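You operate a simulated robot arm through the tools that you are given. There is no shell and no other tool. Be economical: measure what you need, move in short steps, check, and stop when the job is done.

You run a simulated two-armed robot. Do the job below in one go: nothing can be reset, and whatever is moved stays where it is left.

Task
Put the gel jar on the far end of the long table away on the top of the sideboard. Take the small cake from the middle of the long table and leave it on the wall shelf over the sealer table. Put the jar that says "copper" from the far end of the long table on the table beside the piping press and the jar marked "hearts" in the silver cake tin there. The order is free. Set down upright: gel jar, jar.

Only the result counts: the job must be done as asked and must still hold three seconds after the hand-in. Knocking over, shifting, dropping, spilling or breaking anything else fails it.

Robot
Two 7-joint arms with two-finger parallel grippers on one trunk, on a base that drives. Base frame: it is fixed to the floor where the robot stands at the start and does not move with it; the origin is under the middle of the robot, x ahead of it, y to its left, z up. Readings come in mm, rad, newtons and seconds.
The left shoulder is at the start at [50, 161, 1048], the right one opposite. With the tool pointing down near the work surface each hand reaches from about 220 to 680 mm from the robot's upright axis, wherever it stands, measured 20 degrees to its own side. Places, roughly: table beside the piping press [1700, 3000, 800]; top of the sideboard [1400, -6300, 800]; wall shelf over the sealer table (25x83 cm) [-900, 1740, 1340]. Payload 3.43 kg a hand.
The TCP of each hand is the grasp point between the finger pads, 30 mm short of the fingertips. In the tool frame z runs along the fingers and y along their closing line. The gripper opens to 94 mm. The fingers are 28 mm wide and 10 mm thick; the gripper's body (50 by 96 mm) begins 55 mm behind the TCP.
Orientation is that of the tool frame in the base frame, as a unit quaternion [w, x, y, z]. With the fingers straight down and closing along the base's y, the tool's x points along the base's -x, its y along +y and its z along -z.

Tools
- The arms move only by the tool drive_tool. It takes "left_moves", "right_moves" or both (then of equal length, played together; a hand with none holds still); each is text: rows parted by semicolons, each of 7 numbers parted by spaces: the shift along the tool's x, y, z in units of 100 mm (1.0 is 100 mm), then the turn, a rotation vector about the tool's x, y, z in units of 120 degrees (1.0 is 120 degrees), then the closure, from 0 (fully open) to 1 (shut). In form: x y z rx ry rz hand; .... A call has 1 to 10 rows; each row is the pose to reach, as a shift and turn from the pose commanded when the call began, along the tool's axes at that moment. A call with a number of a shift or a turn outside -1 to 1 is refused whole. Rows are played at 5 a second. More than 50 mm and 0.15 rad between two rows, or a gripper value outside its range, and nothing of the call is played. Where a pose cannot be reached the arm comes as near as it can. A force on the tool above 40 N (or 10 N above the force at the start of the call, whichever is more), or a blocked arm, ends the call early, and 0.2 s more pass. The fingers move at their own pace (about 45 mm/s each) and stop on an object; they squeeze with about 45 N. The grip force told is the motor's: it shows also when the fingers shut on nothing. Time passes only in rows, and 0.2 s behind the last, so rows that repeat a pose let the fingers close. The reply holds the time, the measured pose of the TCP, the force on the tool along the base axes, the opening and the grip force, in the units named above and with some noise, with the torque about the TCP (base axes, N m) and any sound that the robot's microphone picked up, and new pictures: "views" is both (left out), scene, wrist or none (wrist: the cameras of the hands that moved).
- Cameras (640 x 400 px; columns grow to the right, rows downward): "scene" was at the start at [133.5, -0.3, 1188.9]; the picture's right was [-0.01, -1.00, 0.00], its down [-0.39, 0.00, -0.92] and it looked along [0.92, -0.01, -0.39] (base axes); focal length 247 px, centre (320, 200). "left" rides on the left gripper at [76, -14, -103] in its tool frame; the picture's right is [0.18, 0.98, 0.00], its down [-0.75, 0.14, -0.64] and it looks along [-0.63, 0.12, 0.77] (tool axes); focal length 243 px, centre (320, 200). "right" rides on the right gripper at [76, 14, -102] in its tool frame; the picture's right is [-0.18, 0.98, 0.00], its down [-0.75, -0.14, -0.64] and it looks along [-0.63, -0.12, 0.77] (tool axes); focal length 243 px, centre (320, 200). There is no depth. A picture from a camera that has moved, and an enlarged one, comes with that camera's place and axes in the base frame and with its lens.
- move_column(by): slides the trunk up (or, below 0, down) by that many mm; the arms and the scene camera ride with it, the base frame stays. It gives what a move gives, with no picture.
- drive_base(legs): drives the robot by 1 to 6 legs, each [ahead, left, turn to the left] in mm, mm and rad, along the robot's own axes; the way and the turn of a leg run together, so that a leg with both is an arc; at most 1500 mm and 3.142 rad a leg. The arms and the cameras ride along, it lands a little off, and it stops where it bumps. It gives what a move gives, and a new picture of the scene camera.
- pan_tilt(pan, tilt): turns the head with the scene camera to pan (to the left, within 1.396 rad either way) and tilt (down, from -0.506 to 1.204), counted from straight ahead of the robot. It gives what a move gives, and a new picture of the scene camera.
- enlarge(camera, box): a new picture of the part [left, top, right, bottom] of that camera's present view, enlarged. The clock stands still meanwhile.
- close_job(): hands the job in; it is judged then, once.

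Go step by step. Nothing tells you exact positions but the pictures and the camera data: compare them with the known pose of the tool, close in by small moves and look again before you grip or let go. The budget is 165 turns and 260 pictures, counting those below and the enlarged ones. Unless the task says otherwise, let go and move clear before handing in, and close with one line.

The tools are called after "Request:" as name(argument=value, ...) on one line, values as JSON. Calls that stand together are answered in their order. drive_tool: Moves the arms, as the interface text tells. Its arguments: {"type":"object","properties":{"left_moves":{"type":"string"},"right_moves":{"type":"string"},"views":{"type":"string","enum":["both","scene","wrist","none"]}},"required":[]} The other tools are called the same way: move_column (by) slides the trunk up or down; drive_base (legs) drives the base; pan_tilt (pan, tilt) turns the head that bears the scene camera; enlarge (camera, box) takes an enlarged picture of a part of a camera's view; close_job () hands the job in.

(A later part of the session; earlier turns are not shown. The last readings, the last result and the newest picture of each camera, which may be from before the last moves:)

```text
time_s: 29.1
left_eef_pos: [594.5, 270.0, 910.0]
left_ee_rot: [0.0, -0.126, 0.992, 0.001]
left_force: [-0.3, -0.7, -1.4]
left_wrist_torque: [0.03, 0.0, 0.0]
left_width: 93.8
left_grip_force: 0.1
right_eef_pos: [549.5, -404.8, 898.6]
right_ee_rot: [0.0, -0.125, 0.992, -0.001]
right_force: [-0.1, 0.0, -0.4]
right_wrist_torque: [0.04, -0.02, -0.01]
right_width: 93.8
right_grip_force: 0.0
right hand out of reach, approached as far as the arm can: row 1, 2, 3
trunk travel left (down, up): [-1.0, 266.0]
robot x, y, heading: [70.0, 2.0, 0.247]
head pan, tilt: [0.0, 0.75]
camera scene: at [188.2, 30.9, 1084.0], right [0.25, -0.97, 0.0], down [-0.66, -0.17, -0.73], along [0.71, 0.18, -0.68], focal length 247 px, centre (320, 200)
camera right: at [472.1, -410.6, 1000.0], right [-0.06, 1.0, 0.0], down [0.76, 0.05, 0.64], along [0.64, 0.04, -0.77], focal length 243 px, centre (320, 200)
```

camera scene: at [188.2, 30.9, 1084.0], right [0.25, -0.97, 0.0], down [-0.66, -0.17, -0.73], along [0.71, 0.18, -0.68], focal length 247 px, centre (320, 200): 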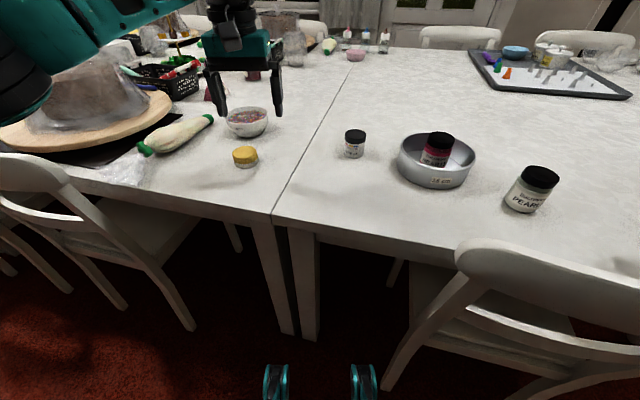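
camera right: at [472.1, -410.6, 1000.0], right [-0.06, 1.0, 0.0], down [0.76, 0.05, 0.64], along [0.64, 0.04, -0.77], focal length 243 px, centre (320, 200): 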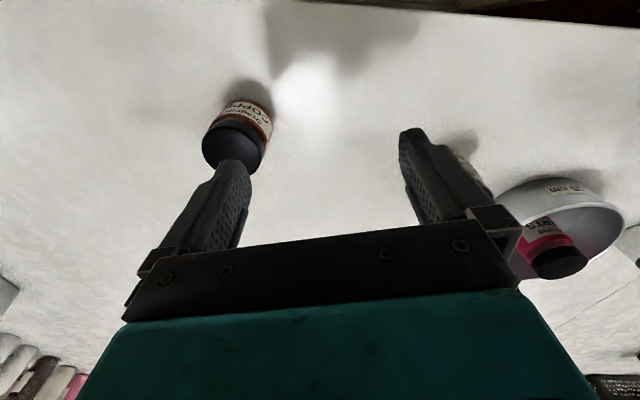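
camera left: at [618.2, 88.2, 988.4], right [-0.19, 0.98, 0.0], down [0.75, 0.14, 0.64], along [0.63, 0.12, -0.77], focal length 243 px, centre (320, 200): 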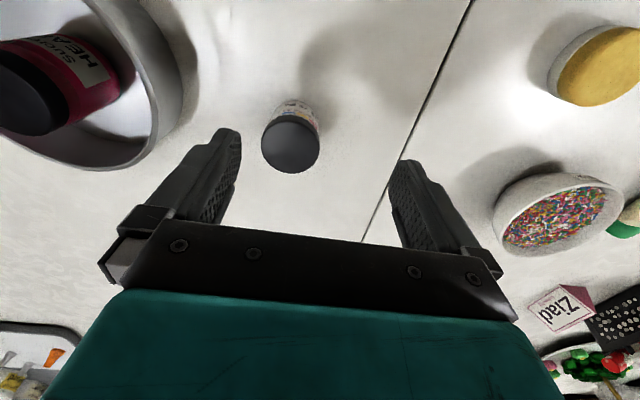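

Reach is limited more by azimuth; better to face the target. I'll raise the trunk again, turn right to heading about -0.4, and shift 80 mm to the right, clear of the chair legs.

Request:
move_column(by=74)

Request:
drive_tool(right_moves="0.3 0.1 -0.2 0 0 0 0;0.6 0.2 -0.3 0 0 0 0", left_moves="0.3 -0.1 -0.2 0 0 0 0;0.6 -0.2 -0.3 0 0 0 0", views="none")

Request:
drive_base(legs=[[0, 0, -0.65], [31, -74, 0]])

Request:
pan_tilt(pan=-0.1, tilt=0.95)

```text
time_s: 30.2
left_eef_pos: [595.4, 270.1, 984.0]
left_ee_rot: [0.0, -0.125, 0.992, 0.0]
left_force: [-0.7, 0.4, 0.2]
left_wrist_torque: [-0.03, 0.01, 0.02]
left_width: 94.0
left_grip_force: 0.0
right_eef_pos: [549.9, -403.9, 972.1]
right_ee_rot: [0.0, -0.125, 0.992, -0.001]
right_force: [0.8, 0.3, 0.2]
right_wrist_torque: [-0.01, 0.05, 0.01]
right_width: 93.9
right_grip_force: 0.1
trunk travel left (down, up): [-75.0, 192.0]
robot x, y, heading: [72.5, 0.3, 0.249]
head pan, tilt: [0.0, 0.75]
```

```text
time_s: 30.8
left_eef_pos: [541.8, 234.8, 1014.6]
left_ee_rot: [0.001, -0.126, 0.992, 0.001]
left_force: [-0.3, 0.0, -0.3]
left_wrist_torque: [0.0, 0.03, 0.03]
left_width: 94.0
left_grip_force: 0.0
right_eef_pos: [486.2, -400.3, 1002.9]
right_ee_rot: [0.0, -0.124, 0.992, -0.001]
right_force: [0.4, -1.2, 0.6]
right_wrist_torque: [-0.02, -0.03, 0.02]
right_width: 93.9
right_grip_force: 0.0
trunk travel left (down, up): [-75.0, 192.0]
robot x, y, heading: [65.9, 0.0, 0.246]
head pan, tilt: [0.0, 0.75]
```

```text
time_s: 33.6
left_eef_pos: [588.8, -179.1, 1013.7]
left_ee_rot: [0.001, 0.198, 0.98, 0.0]
left_force: [0.8, 0.2, -0.2]
left_wrist_torque: [0.0, 0.01, 0.0]
left_width: 93.9
left_grip_force: 0.0
right_eef_pos: [160.1, -651.9, 1001.8]
right_ee_rot: [0.0, 0.198, 0.98, -0.001]
right_force: [0.9, -0.6, 0.1]
right_wrist_torque: [0.02, -0.01, -0.01]
right_width: 93.9
right_grip_force: 0.0
trunk travel left (down, up): [-75.0, 192.0]
robot x, y, heading: [68.2, -76.2, -0.399]
head pan, tilt: [0.0, 0.75]
camera scene: at [182.9, -127.1, 1158.0], right [-0.39, -0.92, 0.0], down [-0.63, 0.26, -0.73], along [0.67, -0.28, -0.68], focal length 247 px, centre (320, 200)
```

scene: 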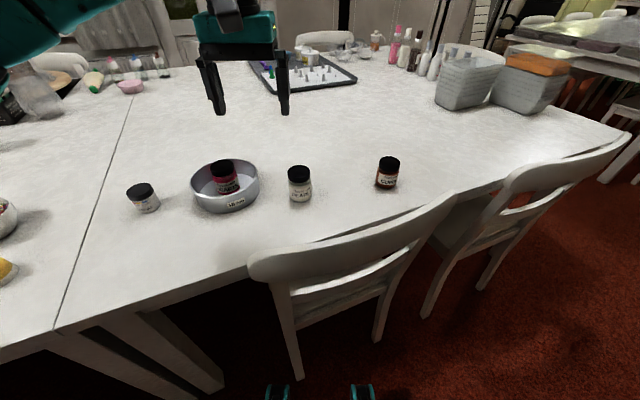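

```text
time_s: 34.3
left_eef_pos: [589.7, -179.0, 1013.9]
left_ee_rot: [0.001, 0.197, 0.98, 0.001]
left_force: [-0.8, 0.6, -0.8]
left_wrist_torque: [0.0, -0.04, -0.01]
left_width: 94.1
left_grip_force: 0.1
right_eef_pos: [161.3, -652.2, 1002.4]
right_ee_rot: [-0.001, 0.198, 0.98, 0.0]
right_force: [-0.6, -0.3, -0.1]
right_wrist_torque: [0.04, 0.01, -0.02]
right_width: 93.8
right_grip_force: 0.0
trunk travel left (down, up): [-75.0, 192.0]
robot x, y, heading: [67.8, -85.0, -0.396]
head pan, tilt: [-0.099, 0.949]
camera scene: at [170.5, -129.2, 1142.5], right [-0.48, -0.88, 0.0], down [-0.71, 0.39, -0.58], along [0.51, -0.28, -0.81], focal length 247 px, centre (320, 200)
```

scene: 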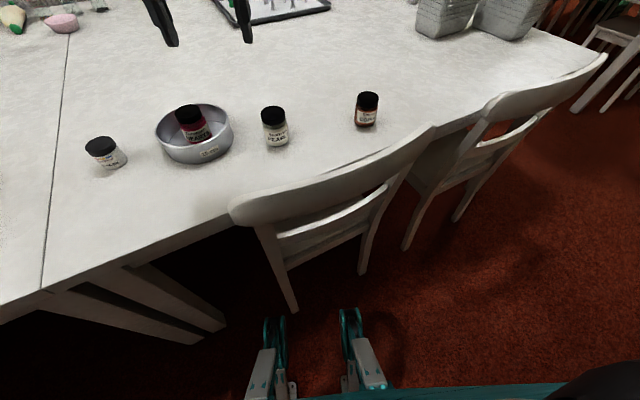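

Good: copper seen at (580,-479). Moving the right hand diagonally to above it.

Request:
drive_tool(right_moves="-0.34 0.34 0 0 0 0 0;-0.67 0.67 0 0 0 0 0;-1.0 1.0 0 0 0 0 0", views="none")

Request:
drive_tool(right_moves="-0.34 0.34 0 0 0 0 0;-0.67 0.67 0 0 0 0 0;-1.0 1.0 0 0 0 0 0", views="none")

Request:
drive_tool(right_moves="-0.34 0.34 0 0 0 0 0;-0.67 0.67 0.2 0 0 0 0;-0.95 0.97 0.5 0 0 0 0", views="both")

```text
time_s: 35.1
left_eef_pos: [589.8, -178.0, 1012.8]
left_ee_rot: [0.001, 0.197, 0.98, 0.0]
left_force: [0.1, 1.5, 0.7]
left_wrist_torque: [0.04, -0.05, 0.03]
left_width: 94.1
left_grip_force: 0.0
right_eef_pos: [294.1, -598.5, 1019.0]
right_ee_rot: [0.025, 0.198, 0.98, -0.006]
right_force: [3.1, 0.3, -9.6]
right_wrist_torque: [0.03, 0.24, 0.02]
right_width: 94.0
right_grip_force: 0.0
right hand out of reach, approached as far as the arm can: row 1
trunk travel left (down, up): [-75.0, 192.0]
robot x, y, heading: [69.3, -82.2, -0.402]
head pan, tilt: [-0.099, 0.949]
```

```text
time_s: 35.9
left_eef_pos: [589.9, -179.0, 1014.0]
left_ee_rot: [0.0, 0.198, 0.98, 0.0]
left_force: [0.0, -0.9, 0.0]
left_wrist_torque: [0.0, 0.02, -0.05]
left_width: 94.1
left_grip_force: 0.0
right_eef_pos: [423.5, -544.8, 999.4]
right_ee_rot: [0.001, 0.198, 0.98, -0.001]
right_force: [-0.2, -0.2, 0.1]
right_wrist_torque: [-0.01, -0.01, 0.06]
right_width: 93.8
right_grip_force: 0.1
trunk travel left (down, up): [-75.0, 192.0]
robot x, y, heading: [64.6, -81.0, -0.4]
head pan, tilt: [-0.099, 0.949]
```

```text
refused: row 2 steps farther than a row can; nothing moved
```

Continue to copper.

Request:
drive_tool(right_moves="-0.3 0.3 0 0 0 0 0;-0.6 0.6 0.1 0 0 0 0;-0.8 0.8 0.4 0 0 0 0;-1.0 1.0 0.8 0 0 0 0", views="none")

Request:
drive_tool(right_moves="-0.19 0.2 0.2 0 0 0 0;-0.19 0.2 0.4 0 0 0 0", views="both")

```text
time_s: 36.9
left_eef_pos: [589.5, -178.7, 1015.1]
left_ee_rot: [0.0, 0.197, 0.98, 0.001]
left_force: [0.4, -0.3, -0.2]
left_wrist_torque: [-0.03, -0.02, 0.01]
left_width: 94.1
left_grip_force: 0.0
right_eef_pos: [486.3, -501.4, 931.1]
right_ee_rot: [0.0, 0.198, 0.98, 0.0]
right_force: [-0.8, 0.5, -0.8]
right_wrist_torque: [0.03, 0.02, 0.01]
right_width: 94.1
right_grip_force: 0.0
right hand out of reach, approached as far as the arm can: row 2, 3, 4
trunk travel left (down, up): [-75.0, 192.0]
robot x, y, heading: [67.0, -79.0, -0.398]
head pan, tilt: [-0.099, 0.949]
```

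```text
time_s: 37.5
left_eef_pos: [587.9, -178.4, 1013.4]
left_ee_rot: [0.0, 0.198, 0.98, 0.0]
left_force: [-0.5, -0.5, 0.2]
left_wrist_torque: [0.01, 0.0, -0.01]
left_width: 93.9
left_grip_force: 0.0
right_eef_pos: [481.1, -497.5, 897.3]
right_ee_rot: [-0.001, 0.199, 0.98, 0.001]
right_force: [0.6, 1.5, 1.0]
right_wrist_torque: [0.0, -0.01, 0.03]
right_width: 93.9
right_grip_force: 0.1
right hand out of reach, approached as far as the arm can: row 1, 2
trunk travel left (down, up): [-75.0, 192.0]
robot x, y, heading: [68.7, -77.9, -0.396]
head pan, tilt: [-0.099, 0.949]
camera scene: at [170.5, -129.3, 1142.5], right [-0.48, -0.88, 0.0], down [-0.71, 0.39, -0.58], along [0.51, -0.28, -0.81], focal length 247 px, centre (320, 200)
camera right: at [416.5, -455.8, 999.3], right [0.55, 0.83, 0.0], down [0.64, -0.42, 0.64], along [0.54, -0.35, -0.77], focal length 243 px, centre (320, 200)
```

scene: 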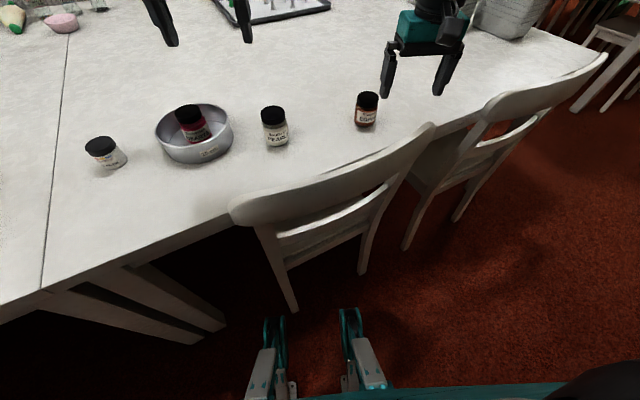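
right: 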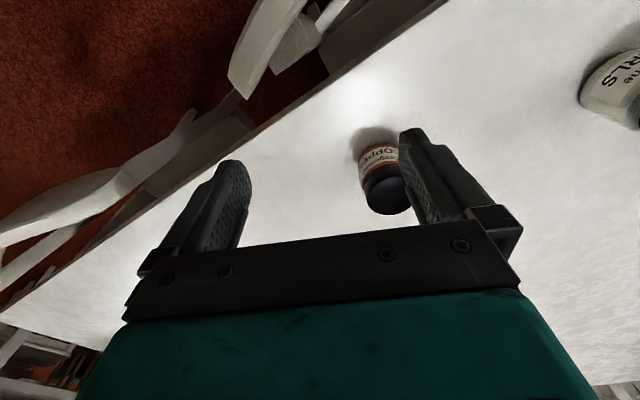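

The arm seems stuck in an awkward posture (the clamp is at only 589 mm from the axis). I'll retract it to the neutral pose and extend again.

Request:
drive_tool(right_moves="0.1 -0.05 -0.4 0 0 0 0;0.3 -0.15 -0.8 0 0 0 0;0.6 -0.3 -1.0 0 0 0 0;0.9 -0.5 -1.0 0 0 0 0;1.0 -0.64 -1.0 0 0 0 0", views="none")

Request:
drive_tool(right_moves="0.2 0 -0.2 0 0 0 0;0.5 0 -0.4 0 0 0 0", views="scene")

```text
time_s: 38.7
left_eef_pos: [589.3, -179.1, 1014.1]
left_ee_rot: [0.0, 0.198, 0.98, 0.0]
left_force: [0.0, -0.7, 0.3]
left_wrist_torque: [0.02, 0.01, -0.03]
left_width: 93.7
left_grip_force: 0.1
right_eef_pos: [363.8, -516.1, 997.5]
right_ee_rot: [0.0, 0.198, 0.98, 0.0]
right_force: [-0.6, 0.4, 0.1]
right_wrist_torque: [0.03, -0.02, 0.02]
right_width: 94.1
right_grip_force: 0.0
trunk travel left (down, up): [-75.0, 192.0]
robot x, y, heading: [68.6, -78.5, -0.398]
head pan, tilt: [-0.099, 0.949]
```

```text
time_s: 39.3
left_eef_pos: [587.5, -179.5, 1013.3]
left_ee_rot: [0.0, 0.197, 0.98, -0.001]
left_force: [0.9, -0.2, -0.4]
left_wrist_torque: [-0.02, -0.03, 0.01]
left_width: 93.6
left_grip_force: 0.1
right_eef_pos: [316.2, -495.8, 1037.6]
right_ee_rot: [0.0, 0.197, 0.98, 0.0]
right_force: [0.7, -1.2, 0.4]
right_wrist_torque: [0.02, 0.01, 0.02]
right_width: 94.0
right_grip_force: 0.0
trunk travel left (down, up): [-75.0, 192.0]
robot x, y, heading: [68.9, -81.8, -0.397]
head pan, tilt: [-0.099, 0.949]
camera scene: at [170.1, -129.1, 1142.5], right [-0.48, -0.88, 0.0], down [-0.71, 0.39, -0.58], along [0.51, -0.28, -0.81], focal length 247 px, centre (320, 200)
```

scene: 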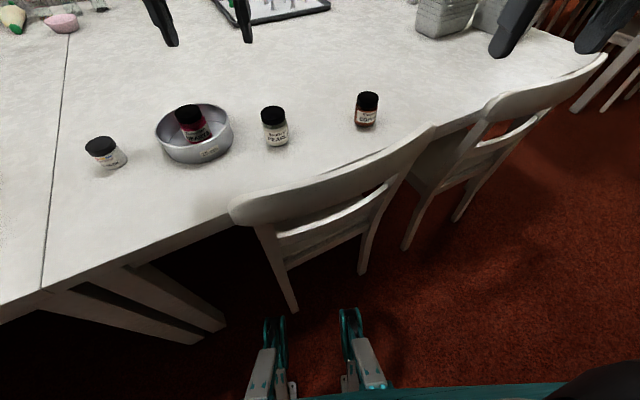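

Let me look at the right arm's posture.

Request:
pan_tilt(pan=-0.7, tilt=0.55)

```text
time_s: 40.3
left_eef_pos: [588.4, -178.8, 1014.1]
left_ee_rot: [0.0, 0.197, 0.98, 0.0]
left_force: [-0.4, -0.4, 0.0]
left_wrist_torque: [0.01, -0.01, -0.03]
left_width: 94.0
left_grip_force: 0.0
right_eef_pos: [317.2, -497.3, 1039.1]
right_ee_rot: [0.0, 0.199, 0.98, 0.0]
right_force: [-0.4, -0.4, 0.9]
right_wrist_torque: [0.02, 0.0, 0.02]
right_width: 93.8
right_grip_force: 0.2
trunk travel left (down, up): [-75.0, 192.0]
robot x, y, heading: [69.5, -79.3, -0.396]
head pan, tilt: [-0.7, 0.55]
camera scene: at [147.6, -174.4, 1175.4], right [-0.89, -0.46, 0.0], down [-0.24, 0.47, -0.85], along [0.39, -0.76, -0.52], focal length 247 px, centre (320, 200)
```

scene: 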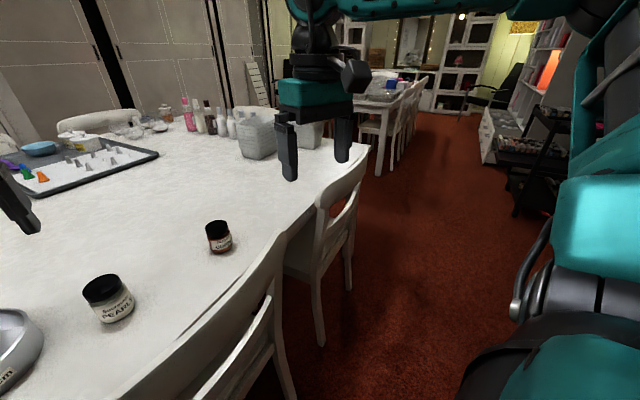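

Try extending again from here along the robot's forward direction.

Request:
drive_tool(right_moves="-0.35 0.17 0 0 0 0 0;-0.7 0.35 0.1 0 0 0 0;-1.0 0.5 0.2 0 0 0 0", views="none")

Request:
drive_tool(right_moves="-0.35 0.17 0 0 0 0 0;-0.7 0.35 0.1 0 0 0 0;-1.0 0.5 0.2 0 0 0 0", views="scene")

```text
time_s: 41.1
left_eef_pos: [588.8, -178.7, 1013.7]
left_ee_rot: [0.0, 0.197, 0.98, -0.001]
left_force: [0.4, -0.5, 0.3]
left_wrist_torque: [-0.01, 0.0, 0.06]
left_width: 93.8
left_grip_force: 0.0
right_eef_pos: [429.2, -487.5, 1019.4]
right_ee_rot: [0.0, 0.199, 0.98, -0.001]
right_force: [0.6, -0.8, 0.1]
right_wrist_torque: [0.02, 0.03, 0.02]
right_width: 93.6
right_grip_force: 0.0
trunk travel left (down, up): [-75.0, 192.0]
robot x, y, heading: [67.4, -78.2, -0.396]
head pan, tilt: [-0.7, 0.55]
```

```text
time_s: 41.9
left_eef_pos: [588.5, -179.0, 1014.0]
left_ee_rot: [0.0, 0.196, 0.981, 0.001]
left_force: [0.6, -0.8, -0.4]
left_wrist_torque: [-0.01, 0.01, 0.01]
left_width: 93.8
left_grip_force: 0.1
right_eef_pos: [482.5, -490.9, 998.6]
right_ee_rot: [0.0, 0.2, 0.98, 0.001]
right_force: [0.0, -0.5, -0.7]
right_wrist_torque: [-0.03, -0.01, 0.01]
right_width: 94.1
right_grip_force: 0.1
right hand out of reach, approached as far as the arm can: row 2, 3
trunk travel left (down, up): [-75.0, 192.0]
robot x, y, heading: [66.5, -78.7, -0.391]
head pan, tilt: [-0.7, 0.55]
camera scene: at [147.6, -174.6, 1175.3], right [-0.89, -0.46, 0.0], down [-0.24, 0.47, -0.85], along [0.39, -0.76, -0.52], focal length 247 px, centre (320, 200)
```

scene: 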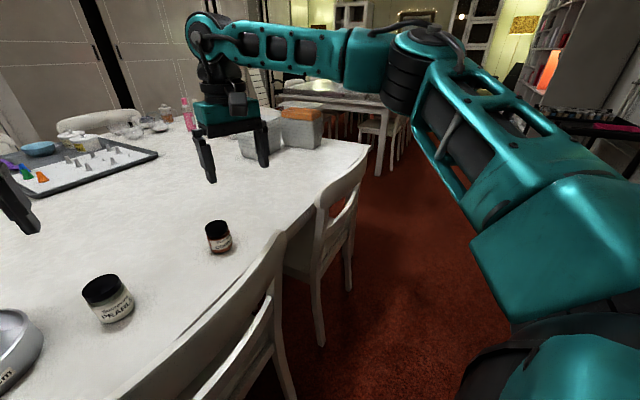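

The joint limit may come from the wrist yaw against the forearm. I'll turn the tool with the forearm (counter-clockwise from above) and extend.

Request:
drive_tool(right_moves="0.3 -0.1 0 0 0 -0.07 0;0.3 -0.1 0 0 0 -0.14 0;0.2 -0.05 0 0 0 -0.21 0;0 0 0 0 0 -0.28 0;0 0.1 0 0 0 -0.35 0", views="scene")

```text
time_s: 43.1
left_eef_pos: [588.6, -178.8, 1014.3]
left_ee_rot: [0.0, 0.196, 0.981, 0.001]
left_force: [-1.0, -0.2, -0.1]
left_wrist_torque: [-0.02, 0.0, -0.01]
left_width: 94.1
left_grip_force: 0.1
right_eef_pos: [462.1, -431.1, 994.5]
right_ee_rot: [0.001, -0.163, 0.987, -0.002]
right_force: [-0.1, 0.0, 0.1]
right_wrist_torque: [-0.02, 0.04, 0.02]
right_width: 93.9
right_grip_force: 0.0
right hand out of reach, approached as far as the arm can: row 4, 5
trunk travel left (down, up): [-75.0, 192.0]
robot x, y, heading: [68.4, -76.6, -0.402]
head pan, tilt: [-0.7, 0.55]
camera scene: at [147.9, -174.4, 1175.4], right [-0.89, -0.46, 0.0], down [-0.24, 0.46, -0.85], along [0.39, -0.76, -0.52], focal length 247 px, centre (320, 200)
```

scene: 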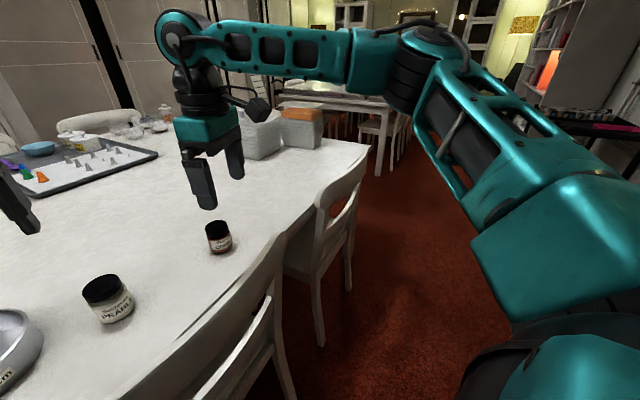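

I'll unwind the posture: yaw back, left hand aside, and right hand inward across the front, then out again.

Request:
drive_tool(right_moves="0.1 0 0 0 0 0.07 0;0.2 0 0 0 0 0.14 0;0.3 0 0 0 0 0.21 0;0.4 0 0 0 0 0.28 0;0.5 0 0 0 0 0.35 0", left_moves="0.2 0.2 0 0 0 0 0;0.3 0.5 0 0 0 0 0;0.3 0.8 0 0 0 0 0;0.3 1.0 0 0 0 0 0;0.3 1.0 0 0 0 0 0", views="none")

```text
time_s: 44.3
left_eef_pos: [600.1, -75.5, 1014.7]
left_ee_rot: [0.001, 0.197, 0.98, 0.0]
left_force: [0.9, 0.5, -0.1]
left_wrist_torque: [-0.03, 0.03, -0.01]
left_width: 94.3
left_grip_force: 0.0
right_eef_pos: [414.2, -447.0, 994.6]
right_ee_rot: [0.0, 0.2, 0.98, -0.001]
right_force: [-0.3, -0.1, 0.4]
right_wrist_torque: [0.0, -0.03, 0.0]
right_width: 93.8
right_grip_force: 0.0
trunk travel left (down, up): [-75.0, 192.0]
robot x, y, heading: [69.7, -78.0, -0.396]
head pan, tilt: [-0.7, 0.55]
```

Request:
drive_tool(right_moves="0 0.3 0 0 0 0 0;0 0.6 0 0 0 0 0;0 0.95 0 0 0 0 0", left_moves="0 0.2 0 0 0 0 0;0 0.4 0 0 0 0 0;0 0.6 0 0 0 0 0", views="none")

Request:
drive_tool(right_moves="0 0.3 0 0 0 0 0;0 0.6 0 0 0 0 0;0 0.95 0 0 0 0 0", left_moves="0 0.2 0 0 0 0 0;0 0.4 0 0 0 0 0;0 0.6 0 0 0 0 0", views="scene")

```text
time_s: 45.1
left_eef_pos: [623.2, -20.1, 1014.6]
left_ee_rot: [0.0, 0.197, 0.98, 0.0]
left_force: [0.1, 0.0, -0.2]
left_wrist_torque: [-0.05, -0.02, -0.01]
left_width: 94.1
left_grip_force: 0.1
right_eef_pos: [432.7, -371.6, 993.1]
right_ee_rot: [0.002, 0.199, 0.98, 0.0]
right_force: [-0.2, -0.5, 0.2]
right_wrist_torque: [-0.05, -0.02, 0.0]
right_width: 93.9
right_grip_force: 0.0
right hand out of reach, approached as far as the arm can: row 3
trunk travel left (down, up): [-75.0, 192.0]
robot x, y, heading: [70.2, -83.9, -0.396]
head pan, tilt: [-0.7, 0.55]
```

```text
time_s: 45.9
left_eef_pos: [646.8, 34.1, 1015.0]
left_ee_rot: [0.0, 0.199, 0.98, 0.001]
left_force: [-0.4, 0.5, 0.7]
left_wrist_torque: [0.0, 0.01, 0.0]
left_width: 94.2
left_grip_force: 0.1
right_eef_pos: [415.6, -346.0, 987.0]
right_ee_rot: [0.0, 0.198, 0.98, 0.0]
right_force: [-0.5, -0.2, 0.1]
right_wrist_torque: [0.0, 0.0, -0.02]
right_width: 93.9
right_grip_force: 0.1
right hand out of reach, approached as far as the arm can: row 1, 2, 3
trunk travel left (down, up): [-75.0, 192.0]
robot x, y, heading: [66.7, -81.1, -0.398]
head pan, tilt: [-0.7, 0.55]
camera scene: at [147.6, -174.4, 1175.4], right [-0.89, -0.46, 0.0], down [-0.24, 0.46, -0.85], along [0.39, -0.76, -0.52], focal length 247 px, centre (320, 200)
```

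scene: 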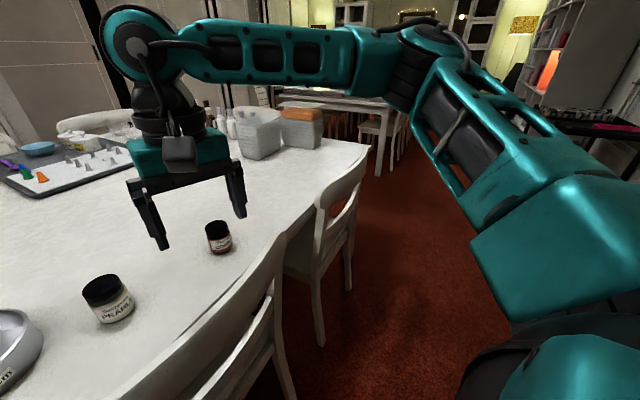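

The upper arm is stuck at a joint limit. I'll bring the hand back close to the body at its right side (where it flipped) and unwind from there.

Request:
drive_tool(right_moves="0.2 -0.35 0 0 0 0 0;0.4 -0.7 0 0 0 0 0;0.6 -1.0 0 0 0 0 0", views="none")

Request:
drive_tool(right_moves="0.2 -0.35 0 0 0 0 0;0.4 -0.7 0 0 0 0 0;0.6 -1.0 0 0 0 0 0", views="none")

Request:
drive_tool(right_moves="0.2 -0.35 0 0 0 0 0;0.4 -0.7 0 0 0 0 0;0.6 -1.0 0 0 0 0 0", views="scene")

```text
time_s: 46.7
left_eef_pos: [645.5, 34.2, 1015.7]
left_ee_rot: [0.0, 0.197, 0.98, 0.001]
left_force: [-0.8, 0.0, 0.0]
left_wrist_torque: [0.0, 0.0, 0.0]
left_width: 93.9
left_grip_force: 0.0
right_eef_pos: [320.8, -418.2, 986.2]
right_ee_rot: [0.001, 0.198, 0.98, 0.001]
right_force: [-1.1, 0.0, -0.6]
right_wrist_torque: [-0.01, -0.04, 0.02]
right_width: 94.0
right_grip_force: 0.0
trunk travel left (down, up): [-75.0, 192.0]
robot x, y, heading: [69.9, -78.7, -0.4]
head pan, tilt: [-0.7, 0.55]
```

```text
time_s: 47.5
left_eef_pos: [645.7, 34.8, 1015.8]
left_ee_rot: [0.0, 0.197, 0.98, -0.001]
left_force: [-0.6, 0.1, -0.5]
left_wrist_torque: [0.01, -0.02, 0.04]
left_width: 94.0
left_grip_force: 0.1
right_eef_pos: [226.2, -487.1, 985.1]
right_ee_rot: [0.0, 0.197, 0.98, 0.0]
right_force: [0.2, -0.1, 0.8]
right_wrist_torque: [0.04, -0.01, -0.02]
right_width: 94.0
right_grip_force: 0.0
trunk travel left (down, up): [-75.0, 192.0]
robot x, y, heading: [72.3, -77.6, -0.393]
head pan, tilt: [-0.7, 0.55]
```

```text
time_s: 48.3
left_eef_pos: [645.6, 33.8, 1014.4]
left_ee_rot: [0.0, 0.197, 0.98, 0.0]
left_force: [-0.5, 0.0, 0.4]
left_wrist_torque: [-0.02, -0.04, 0.0]
left_width: 94.0
left_grip_force: 0.0
right_eef_pos: [175.4, -527.8, 983.6]
right_ee_rot: [0.001, 0.197, 0.98, 0.003]
right_force: [0.0, 0.0, 0.1]
right_wrist_torque: [0.01, 0.02, -0.01]
right_width: 94.0
right_grip_force: 0.0
right hand out of reach, approached as far as the arm can: row 2, 3
trunk travel left (down, up): [-75.0, 192.0]
robot x, y, heading: [67.9, -81.7, -0.395]
head pan, tilt: [-0.7, 0.55]
camera scene: at [147.6, -174.6, 1175.4], right [-0.89, -0.46, 0.0], down [-0.24, 0.47, -0.85], along [0.39, -0.76, -0.52], focal length 247 px, centre (320, 200)
```

scene: 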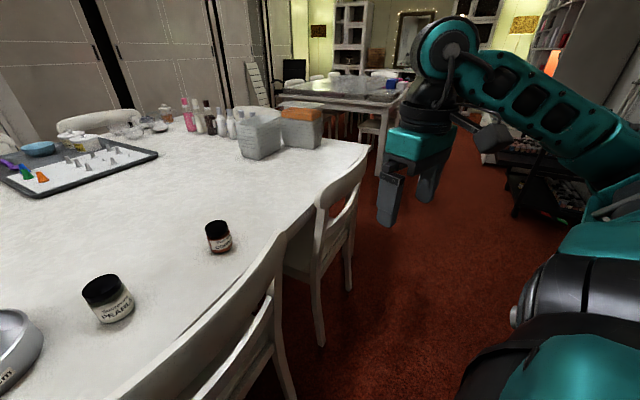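

I'll test the other yaw direction here in the free space, then see whether the arm extends.

Request:
drive_tool(right_moves="-0.1 0.1 0 0 0 0.07 0;-0.2 0.2 0 0 0 0.14 0;-0.3 0.3 0 0 0 0.21 0;-0.4 0.4 0 0 0 0.28 0;-0.5 0.5 0 0 0 0.35 0;-0.5 0.5 0 0 0 0.42 0;-0.5 0.5 0 0 0 0.49 0", views="scene")

```text
time_s: 49.9
left_eef_pos: [646.0, 34.9, 1015.1]
left_ee_rot: [0.0, 0.197, 0.98, 0.0]
left_force: [0.4, -0.6, 0.0]
left_wrist_torque: [-0.02, 0.01, -0.01]
left_width: 94.0
left_grip_force: 0.0
right_eef_pos: [238.2, -500.9, 983.1]
right_ee_rot: [0.0, 0.655, 0.755, 0.0]
right_force: [-0.2, 0.3, -0.5]
right_wrist_torque: [-0.02, 0.03, 0.0]
right_width: 94.0
right_grip_force: 0.1
trunk travel left (down, up): [-75.0, 192.0]
robot x, y, heading: [69.1, -79.9, -0.4]
head pan, tilt: [-0.7, 0.55]
camera scene: at [147.5, -174.4, 1175.4], right [-0.89, -0.46, 0.0], down [-0.24, 0.46, -0.85], along [0.39, -0.76, -0.52], focal length 247 px, centre (320, 200)
```

scene: 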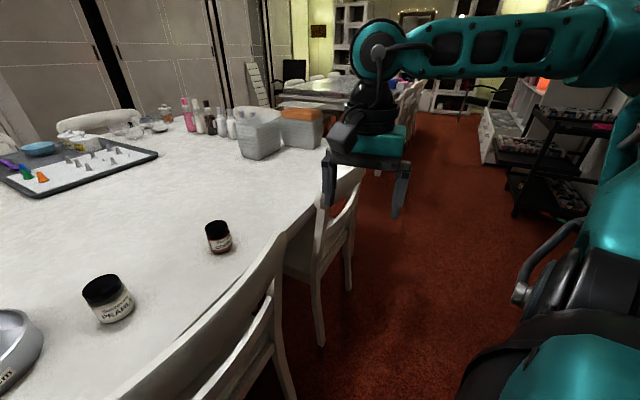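

Yaw turned freely. Now extend toward copper in base +x (tool +y).

Request:
drive_tool(right_moves="0.04 0.33 0 0 0 0 0;0.08 0.66 0 0 0 0 0;0.12 1.0 0 0 0 0 0", views="none")

Request:
drive_tool(right_moves="0.04 0.33 0 0 0 0 0;0.08 0.66 0 0 0 0 0;0.12 1.0 0 0 0 0 0", views="none")

Request:
drive_tool(right_moves="0.04 0.33 0 0 0 0 0;0.08 0.66 0 0 0 0 0;0.12 1.0 0 0 0 0 0", views="both")

```text
time_s: 50.7
left_eef_pos: [645.8, 35.4, 1015.6]
left_ee_rot: [0.0, 0.197, 0.98, 0.0]
left_force: [-0.3, -0.2, 0.1]
left_wrist_torque: [-0.01, -0.03, 0.02]
left_width: 94.0
left_grip_force: 0.0
right_eef_pos: [336.9, -473.8, 981.4]
right_ee_rot: [0.0, 0.654, 0.756, 0.0]
right_force: [1.0, 0.1, 0.0]
right_wrist_torque: [0.02, 0.02, 0.01]
right_width: 93.9
right_grip_force: 0.1
trunk travel left (down, up): [-75.0, 192.0]
robot x, y, heading: [69.6, -75.8, -0.398]
head pan, tilt: [-0.7, 0.55]
```

```text
time_s: 51.5
left_eef_pos: [646.4, 35.9, 1014.8]
left_ee_rot: [0.0, 0.196, 0.981, 0.0]
left_force: [0.3, -0.2, 1.4]
left_wrist_torque: [0.0, 0.01, -0.02]
left_width: 94.1
left_grip_force: 0.1
right_eef_pos: [435.0, -447.0, 982.6]
right_ee_rot: [0.0, 0.654, 0.756, 0.0]
right_force: [-0.4, 0.8, 0.2]
right_wrist_torque: [0.01, 0.0, 0.02]
right_width: 94.1
right_grip_force: 0.1
trunk travel left (down, up): [-75.0, 192.0]
robot x, y, heading: [68.0, -81.9, -0.395]
head pan, tilt: [-0.7, 0.55]
```

```text
time_s: 52.3
left_eef_pos: [645.4, 34.9, 1014.9]
left_ee_rot: [0.0, 0.196, 0.981, 0.001]
left_force: [0.6, 0.0, 0.4]
left_wrist_torque: [0.01, -0.02, -0.02]
left_width: 93.9
left_grip_force: 0.0
right_eef_pos: [470.5, -437.5, 982.9]
right_ee_rot: [0.0, 0.654, 0.757, 0.001]
right_force: [-0.4, -0.5, 0.3]
right_wrist_torque: [0.02, 0.01, 0.0]
right_width: 94.0
right_grip_force: 0.1
right hand out of reach, approached as far as the arm can: row 2, 3
trunk travel left (down, up): [-75.0, 192.0]
robot x, y, heading: [67.8, -81.6, -0.399]
head pan, tilt: [-0.7, 0.55]
camera scene: at [147.5, -174.5, 1175.4], right [-0.89, -0.46, 0.0], down [-0.24, 0.47, -0.85], along [0.39, -0.76, -0.52], focal length 247 px, centre (320, 200)
camera right: at [473.5, -361.7, 1084.0], right [1.0, -0.04, 0.0], down [-0.03, -0.77, 0.64], along [-0.03, -0.64, -0.77], focal length 243 px, centre (320, 200)
```

scene: 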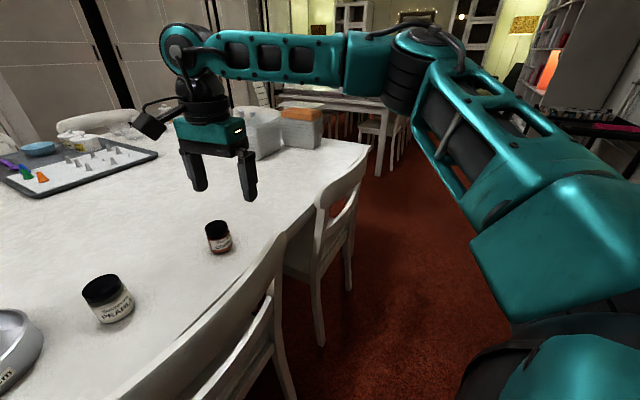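
right: 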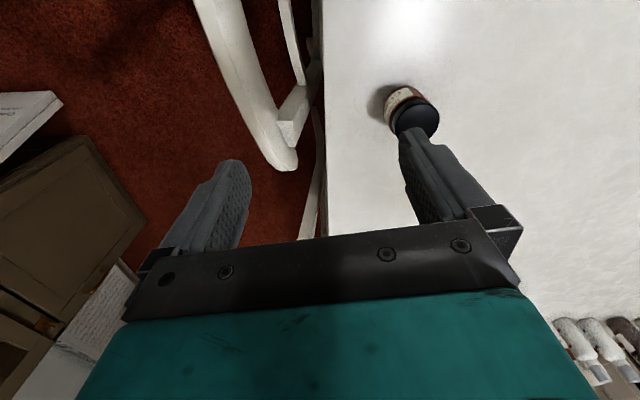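

The shoulder is stuck in a wrong branch. I'll take the hand back beside the robot and try unwinding by lowering it in the free floor area.

Request:
drive_tool(right_moves="-0.1 -0.33 0 0 0 0 0;-0.2 -0.66 0 0 0 0 0;-0.3 -1.0 0 0 0 0 0", views="none")

Request:
drive_tool(right_moves="-0.1 -0.33 0 0 0 0 0;-0.2 -0.66 0 0 0 0 0;-0.3 -1.0 0 0 0 0 0", views="none")

Request:
drive_tool(right_moves="-0.1 -0.33 0 0 0 -0.07 0;-0.2 -0.66 0 0 0 -0.14 0;-0.3 -0.7 0 0 0 -0.21 0;-0.3 -0.7 0.1 0 0 -0.28 0;-0.3 -0.7 0.2 0 0 -0.35 0;-0.3 -0.7 0.3 0 0 -0.42 0;-0.3 -0.7 0.4 0 0 -0.49 0;-0.3 -0.7 0.6 0 0 -0.49 0;-0.3 -0.7 1.0 0 0 -0.49 0", views="scene")

```text
time_s: 53.1
left_eef_pos: [645.2, 34.4, 1014.0]
left_ee_rot: [0.0, 0.198, 0.98, -0.001]
left_force: [0.6, -0.2, -0.4]
left_wrist_torque: [0.05, 0.01, -0.01]
left_width: 93.9
left_grip_force: 0.1
right_eef_pos: [376.3, -482.5, 981.5]
right_ee_rot: [0.001, 0.655, 0.756, 0.0]
right_force: [0.1, -1.0, 0.1]
right_wrist_torque: [-0.02, -0.03, 0.04]
right_width: 94.0
right_grip_force: 0.1
trunk travel left (down, up): [-75.0, 192.0]
robot x, y, heading: [68.9, -80.8, -0.398]
head pan, tilt: [-0.7, 0.55]
```

```text
time_s: 53.9
left_eef_pos: [645.4, 34.9, 1014.5]
left_ee_rot: [0.001, 0.197, 0.98, -0.001]
left_force: [0.0, -0.5, -0.6]
left_wrist_torque: [0.0, -0.01, 0.01]
left_width: 94.0
left_grip_force: 0.1
right_eef_pos: [276.3, -527.9, 983.5]
right_ee_rot: [0.0, 0.653, 0.757, 0.0]
right_force: [-0.8, 0.4, 0.8]
right_wrist_torque: [-0.01, 0.02, 0.0]
right_width: 94.3
right_grip_force: 0.0
trunk travel left (down, up): [-75.0, 192.0]
robot x, y, heading: [67.7, -82.0, -0.399]
head pan, tilt: [-0.7, 0.55]
```

```text
time_s: 55.9
left_eef_pos: [645.5, 33.9, 1013.9]
left_ee_rot: [-0.001, 0.197, 0.98, 0.0]
left_force: [1.0, -0.4, 0.2]
left_wrist_torque: [0.01, 0.02, 0.06]
left_width: 94.2
left_grip_force: 0.1
right_eef_pos: [215.0, -565.5, 882.1]
right_ee_rot: [0.0, 0.198, 0.98, -0.001]
right_force: [-0.3, 0.5, -0.4]
right_wrist_torque: [0.0, 0.01, 0.02]
right_width: 94.1
right_grip_force: 0.0
trunk travel left (down, up): [-75.0, 192.0]
robot x, y, heading: [67.1, -81.4, -0.399]
head pan, tilt: [-0.7, 0.55]
camera scene: at [147.4, -174.4, 1175.5], right [-0.89, -0.46, 0.0], down [-0.24, 0.47, -0.85], along [0.39, -0.76, -0.52], focal length 247 px, centre (320, 200)
```

scene: 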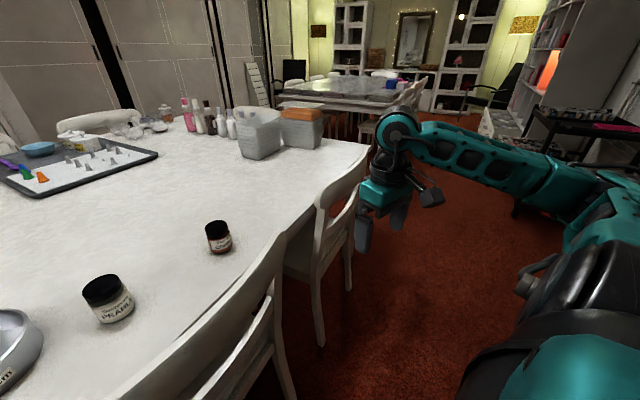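

Continue lowering, slightly away from the chair.

Request:
drive_tool(right_moves="0.1 0 0.3 0 0 0 0;0.2 0 0.6 0 0 0 0;0.2 0 1.0 0 0 0 0", views="none")

Request:
drive_tool(right_moves="0 0.2 0.3 0 0 0 0;0 0.4 0.6 0 0 0 0;0 0.5 0.9 0 0 0 0", views="scene")

```text
time_s: 56.7
left_eef_pos: [646.9, 35.4, 1014.1]
left_ee_rot: [0.0, 0.196, 0.981, 0.0]
left_force: [-0.1, 0.0, 0.3]
left_wrist_torque: [0.0, -0.02, -0.01]
left_width: 94.0
left_grip_force: 0.0
right_eef_pos: [194.4, -559.0, 782.1]
right_ee_rot: [0.0, 0.198, 0.98, -0.001]
right_force: [0.9, -0.4, 0.9]
right_wrist_torque: [-0.04, -0.01, 0.0]
right_width: 94.0
right_grip_force: 0.1
trunk travel left (down, up): [-75.0, 192.0]
robot x, y, heading: [67.4, -81.3, -0.396]
head pan, tilt: [-0.7, 0.55]
```

```text
time_s: 57.5
left_eef_pos: [645.8, 33.7, 1013.9]
left_ee_rot: [0.0, 0.197, 0.98, 0.001]
left_force: [-0.2, 0.8, -0.8]
left_wrist_torque: [-0.02, 0.02, 0.0]
left_width: 93.9
left_grip_force: 0.1
right_eef_pos: [215.6, -512.4, 692.7]
right_ee_rot: [0.001, 0.198, 0.98, -0.001]
right_force: [-0.1, 0.2, -1.1]
right_wrist_torque: [0.03, -0.02, 0.0]
right_width: 94.0
right_grip_force: 0.1
trunk travel left (down, up): [-75.0, 192.0]
robot x, y, heading: [67.5, -80.1, -0.402]
head pan, tilt: [-0.7, 0.55]
camera scene: at [147.5, -174.5, 1175.4], right [-0.89, -0.46, 0.0], down [-0.24, 0.47, -0.85], along [0.39, -0.76, -0.52], focal length 247 px, centre (320, 200)
```

scene: 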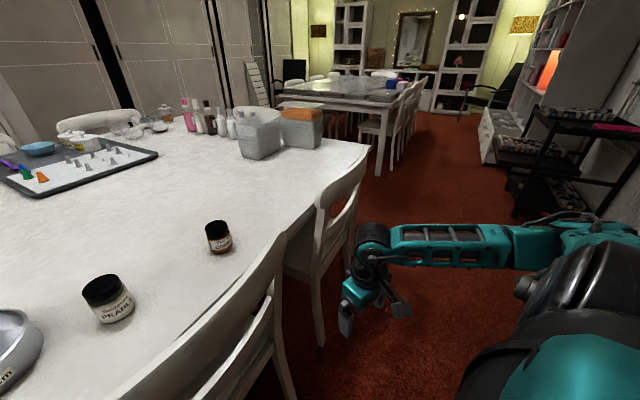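

No clamping down here. Now swing inward in front of the robot to shift the elbow.

Request:
drive_tool(right_moves="0.1 0.3 0 0 0 0 0;0.2 0.6 0 0 0 0 0;0.2 1.0 0 0 0 0 0", views="none")

Request:
drive_tool(right_moves="0 0.2 -0.1 0 0 0 0;0 0.4 -0.2 0 0 0 0;0 0.6 -0.3 0 0 0 0", views="scene")

```text
time_s: 58.3
left_eef_pos: [646.1, 33.9, 1013.5]
left_ee_rot: [0.0, 0.197, 0.98, -0.002]
left_force: [0.5, 0.3, -0.1]
left_wrist_torque: [0.0, 0.03, -0.01]
left_width: 93.9
left_grip_force: 0.1
right_eef_pos: [237.2, -413.8, 691.5]
right_ee_rot: [0.0, 0.198, 0.98, -0.001]
right_force: [-0.8, 0.2, 1.0]
right_wrist_torque: [0.02, 0.01, -0.03]
right_width: 94.1
right_grip_force: 0.0
trunk travel left (down, up): [-75.0, 192.0]
robot x, y, heading: [72.1, -79.5, -0.403]
head pan, tilt: [-0.7, 0.55]
```

```text
time_s: 59.1
left_eef_pos: [646.7, 34.7, 1013.8]
left_ee_rot: [0.0, 0.197, 0.98, 0.001]
left_force: [-0.4, -0.8, 0.1]
left_wrist_torque: [-0.01, -0.02, -0.04]
left_width: 94.3
left_grip_force: 0.1
right_eef_pos: [260.2, -358.2, 722.6]
right_ee_rot: [0.0, 0.198, 0.98, -0.001]
right_force: [-0.3, -0.4, 0.4]
right_wrist_torque: [-0.02, -0.02, -0.04]
right_width: 93.9
right_grip_force: 0.0
trunk travel left (down, up): [-75.0, 192.0]
robot x, y, heading: [69.3, -75.2, -0.397]
head pan, tilt: [-0.7, 0.55]
camera scene: at [147.6, -174.4, 1175.4], right [-0.89, -0.46, 0.0], down [-0.24, 0.46, -0.85], along [0.39, -0.76, -0.52], focal length 247 px, centre (320, 200)
```

scene: 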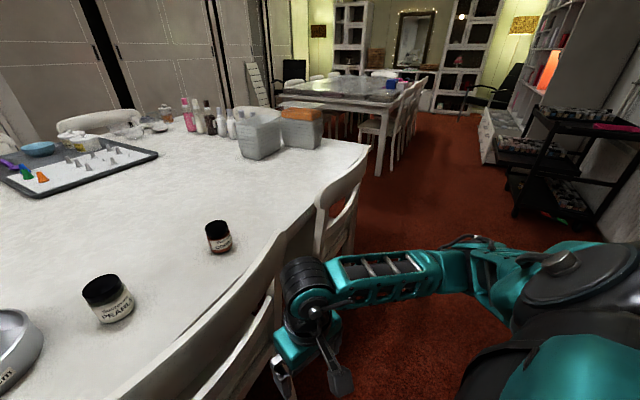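

It swings in freely. Bring it further inward and rise.

Request:
drive_tool(right_moves="0.1 0.2 -0.3 0 0 0 0;0.1 0.4 -0.6 0 0 0 0;0.1 0.6 -1.0 0 0 0 0", views="none")

Request:
drive_tool(right_moves="0 0 -0.3 0 0 0 0;0 0 -0.65 0 0 0 0;0 0 -1.0 0 0 0 0", views="none")

Request:
drive_tool(right_moves="-0.2 0 -0.3 0 0 0 0;-0.5 0 -0.6 0 0 0 0;-0.9 0 -0.8 0 0 0 0", views="scene")

```text
time_s: 59.9
left_eef_pos: [645.7, 33.8, 1014.6]
left_ee_rot: [0.001, 0.197, 0.98, 0.0]
left_force: [0.3, -0.2, -0.5]
left_wrist_torque: [0.01, -0.01, 0.01]
left_width: 94.1
left_grip_force: 0.0
right_eef_pos: [272.4, -300.1, 821.2]
right_ee_rot: [0.0, 0.198, 0.98, 0.0]
right_force: [1.0, 0.1, -0.1]
right_wrist_torque: [-0.01, 0.04, -0.03]
right_width: 94.0
right_grip_force: 0.1
trunk travel left (down, up): [-75.0, 192.0]
robot x, y, heading: [66.2, -82.8, -0.398]
head pan, tilt: [-0.7, 0.55]
```

```text
time_s: 60.7
left_eef_pos: [646.0, 34.7, 1015.2]
left_ee_rot: [0.0, 0.197, 0.98, 0.0]
left_force: [0.3, -0.6, -0.1]
left_wrist_torque: [-0.01, 0.0, -0.04]
left_width: 94.1
left_grip_force: 0.0
right_eef_pos: [271.6, -299.5, 921.0]
right_ee_rot: [-0.001, 0.197, 0.98, -0.001]
right_force: [-0.7, 0.0, 0.2]
right_wrist_torque: [0.02, 0.02, 0.02]
right_width: 94.1
right_grip_force: 0.1
trunk travel left (down, up): [-75.0, 192.0]
robot x, y, heading: [69.6, -77.6, -0.4]
head pan, tilt: [-0.7, 0.55]
```

```text
time_s: 61.5
left_eef_pos: [646.9, 34.0, 1014.2]
left_ee_rot: [-0.001, 0.196, 0.981, 0.0]
left_force: [-0.6, 0.4, 0.5]
left_wrist_torque: [-0.01, 0.02, 0.01]
left_width: 94.0
left_grip_force: 0.0
right_eef_pos: [355.9, -334.4, 999.8]
right_ee_rot: [-0.001, 0.197, 0.98, 0.0]
right_force: [0.4, 0.0, 0.2]
right_wrist_torque: [0.0, -0.02, -0.03]
right_width: 94.1
right_grip_force: 0.1
trunk travel left (down, up): [-75.0, 192.0]
robot x, y, heading: [72.1, -80.5, -0.397]
head pan, tilt: [-0.7, 0.55]
camera scene: at [147.6, -174.4, 1175.4], right [-0.89, -0.46, 0.0], down [-0.24, 0.46, -0.85], along [0.39, -0.76, -0.52], focal length 247 px, centre (320, 200)
```

scene: 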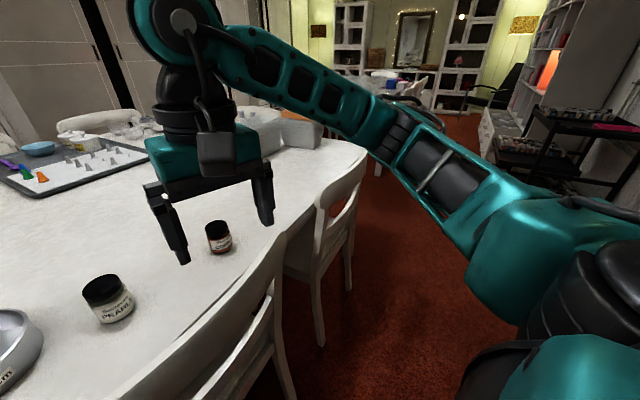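

The elbow is now in the original posture. Extend to copper.

Request:
drive_tool(right_moves="-0.35 -0.06 0 0 0 0 0;-0.7 -0.12 0 0 0 0 0;-1.0 -0.2 0 0 0 0 0", views="none")

Request:
drive_tool(right_moves="-0.35 -0.06 0.2 0 0 0 0;-0.7 -0.12 0.4 0 0 0 0;-1.0 -0.2 0.7 0 0 0 0", views="both")

```text
time_s: 62.3
left_eef_pos: [645.6, 33.5, 1013.9]
left_ee_rot: [0.0, 0.197, 0.98, 0.001]
left_force: [0.1, 0.7, 0.2]
left_wrist_torque: [-0.03, -0.01, 0.03]
left_width: 94.4
left_grip_force: 0.2
right_eef_pos: [441.3, -394.0, 1000.4]
right_ee_rot: [-0.001, 0.198, 0.98, -0.001]
right_force: [0.3, 0.1, -0.8]
right_wrist_torque: [-0.01, 0.05, -0.04]
right_width: 93.8
right_grip_force: 0.0
trunk travel left (down, up): [-75.0, 192.0]
robot x, y, heading: [66.4, -79.5, -0.401]
head pan, tilt: [-0.7, 0.55]
```

```text
time_s: 63.1
left_eef_pos: [645.8, 33.9, 1014.1]
left_ee_rot: [0.0, 0.197, 0.98, 0.0]
left_force: [0.3, -0.3, 0.9]
left_wrist_torque: [0.01, -0.02, -0.04]
left_width: 94.1
left_grip_force: 0.1
right_eef_pos: [525.1, -450.7, 930.6]
right_ee_rot: [0.0, 0.198, 0.98, 0.001]
right_force: [0.2, -0.3, -0.5]
right_wrist_torque: [-0.01, -0.01, -0.04]
right_width: 94.2
right_grip_force: 0.2
trunk travel left (down, up): [-75.0, 192.0]
robot x, y, heading: [71.2, -80.3, -0.402]
head pan, tilt: [-0.7, 0.55]
camera scene: at [147.7, -174.5, 1175.4], right [-0.89, -0.46, 0.0], down [-0.24, 0.47, -0.85], along [0.39, -0.76, -0.52], focal length 247 px, centre (320, 200)
camera right: at [461.2, -409.1, 1032.7], right [0.55, 0.83, 0.0], down [0.64, -0.42, 0.64], along [0.54, -0.35, -0.77], focal length 243 px, centre (320, 200)
```

scene: 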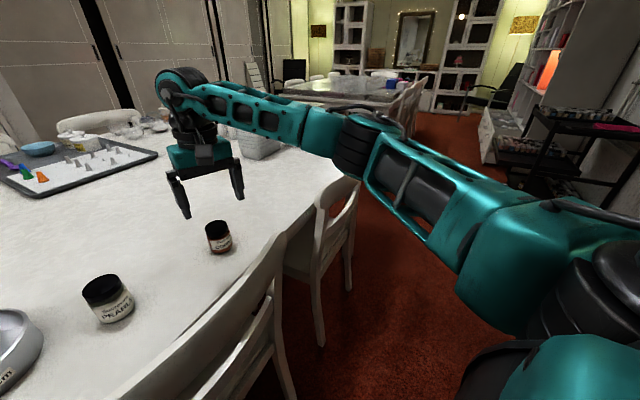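
right: 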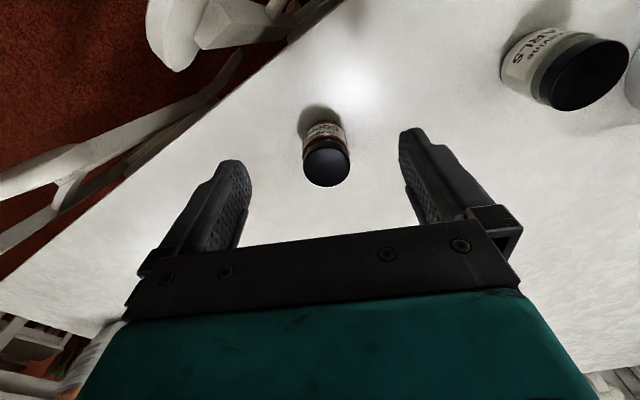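

Works now. Copper at (578,-478); move over and descend partway.

Request:
drive_tool(right_moves="-0.3 -0.02 0.1 0 0 0 0;-0.58 -0.04 0.2 0 0 0 0;-0.58 -0.04 0.6 0 0 0 0;-0.58 -0.04 0.8 0 0 0 0", views="both")

```text
time_s: 64.1
left_eef_pos: [645.6, 33.6, 1013.7]
left_ee_rot: [0.0, 0.197, 0.98, 0.0]
left_force: [-0.8, 0.3, 0.6]
left_wrist_torque: [0.0, 0.02, -0.03]
left_width: 94.2
left_grip_force: 0.1
right_eef_pos: [578.3, -474.6, 851.1]
right_ee_rot: [0.0, 0.199, 0.98, -0.001]
right_force: [0.2, 0.3, -0.3]
right_wrist_torque: [0.0, 0.01, -0.04]
right_width: 94.0
right_grip_force: 0.2
trunk travel left (down, up): [-75.0, 192.0]
robot x, y, heading: [70.0, -80.9, -0.401]
head pan, tilt: [-0.7, 0.55]
camera scene: at [147.6, -174.5, 1175.4], right [-0.89, -0.46, 0.0], down [-0.24, 0.47, -0.85], along [0.39, -0.76, -0.52], focal length 247 px, centre (320, 200)
camera right: at [514.1, -433.0, 952.1], right [0.55, 0.83, 0.0], down [0.64, -0.42, 0.64], along [0.54, -0.35, -0.77], focal length 243 px, centre (320, 200)
```

scene: 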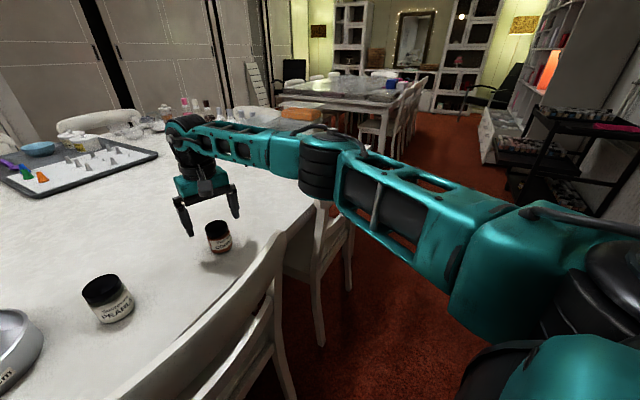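
right: 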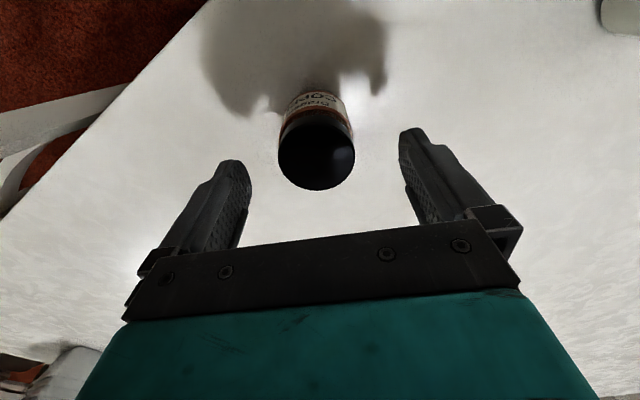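

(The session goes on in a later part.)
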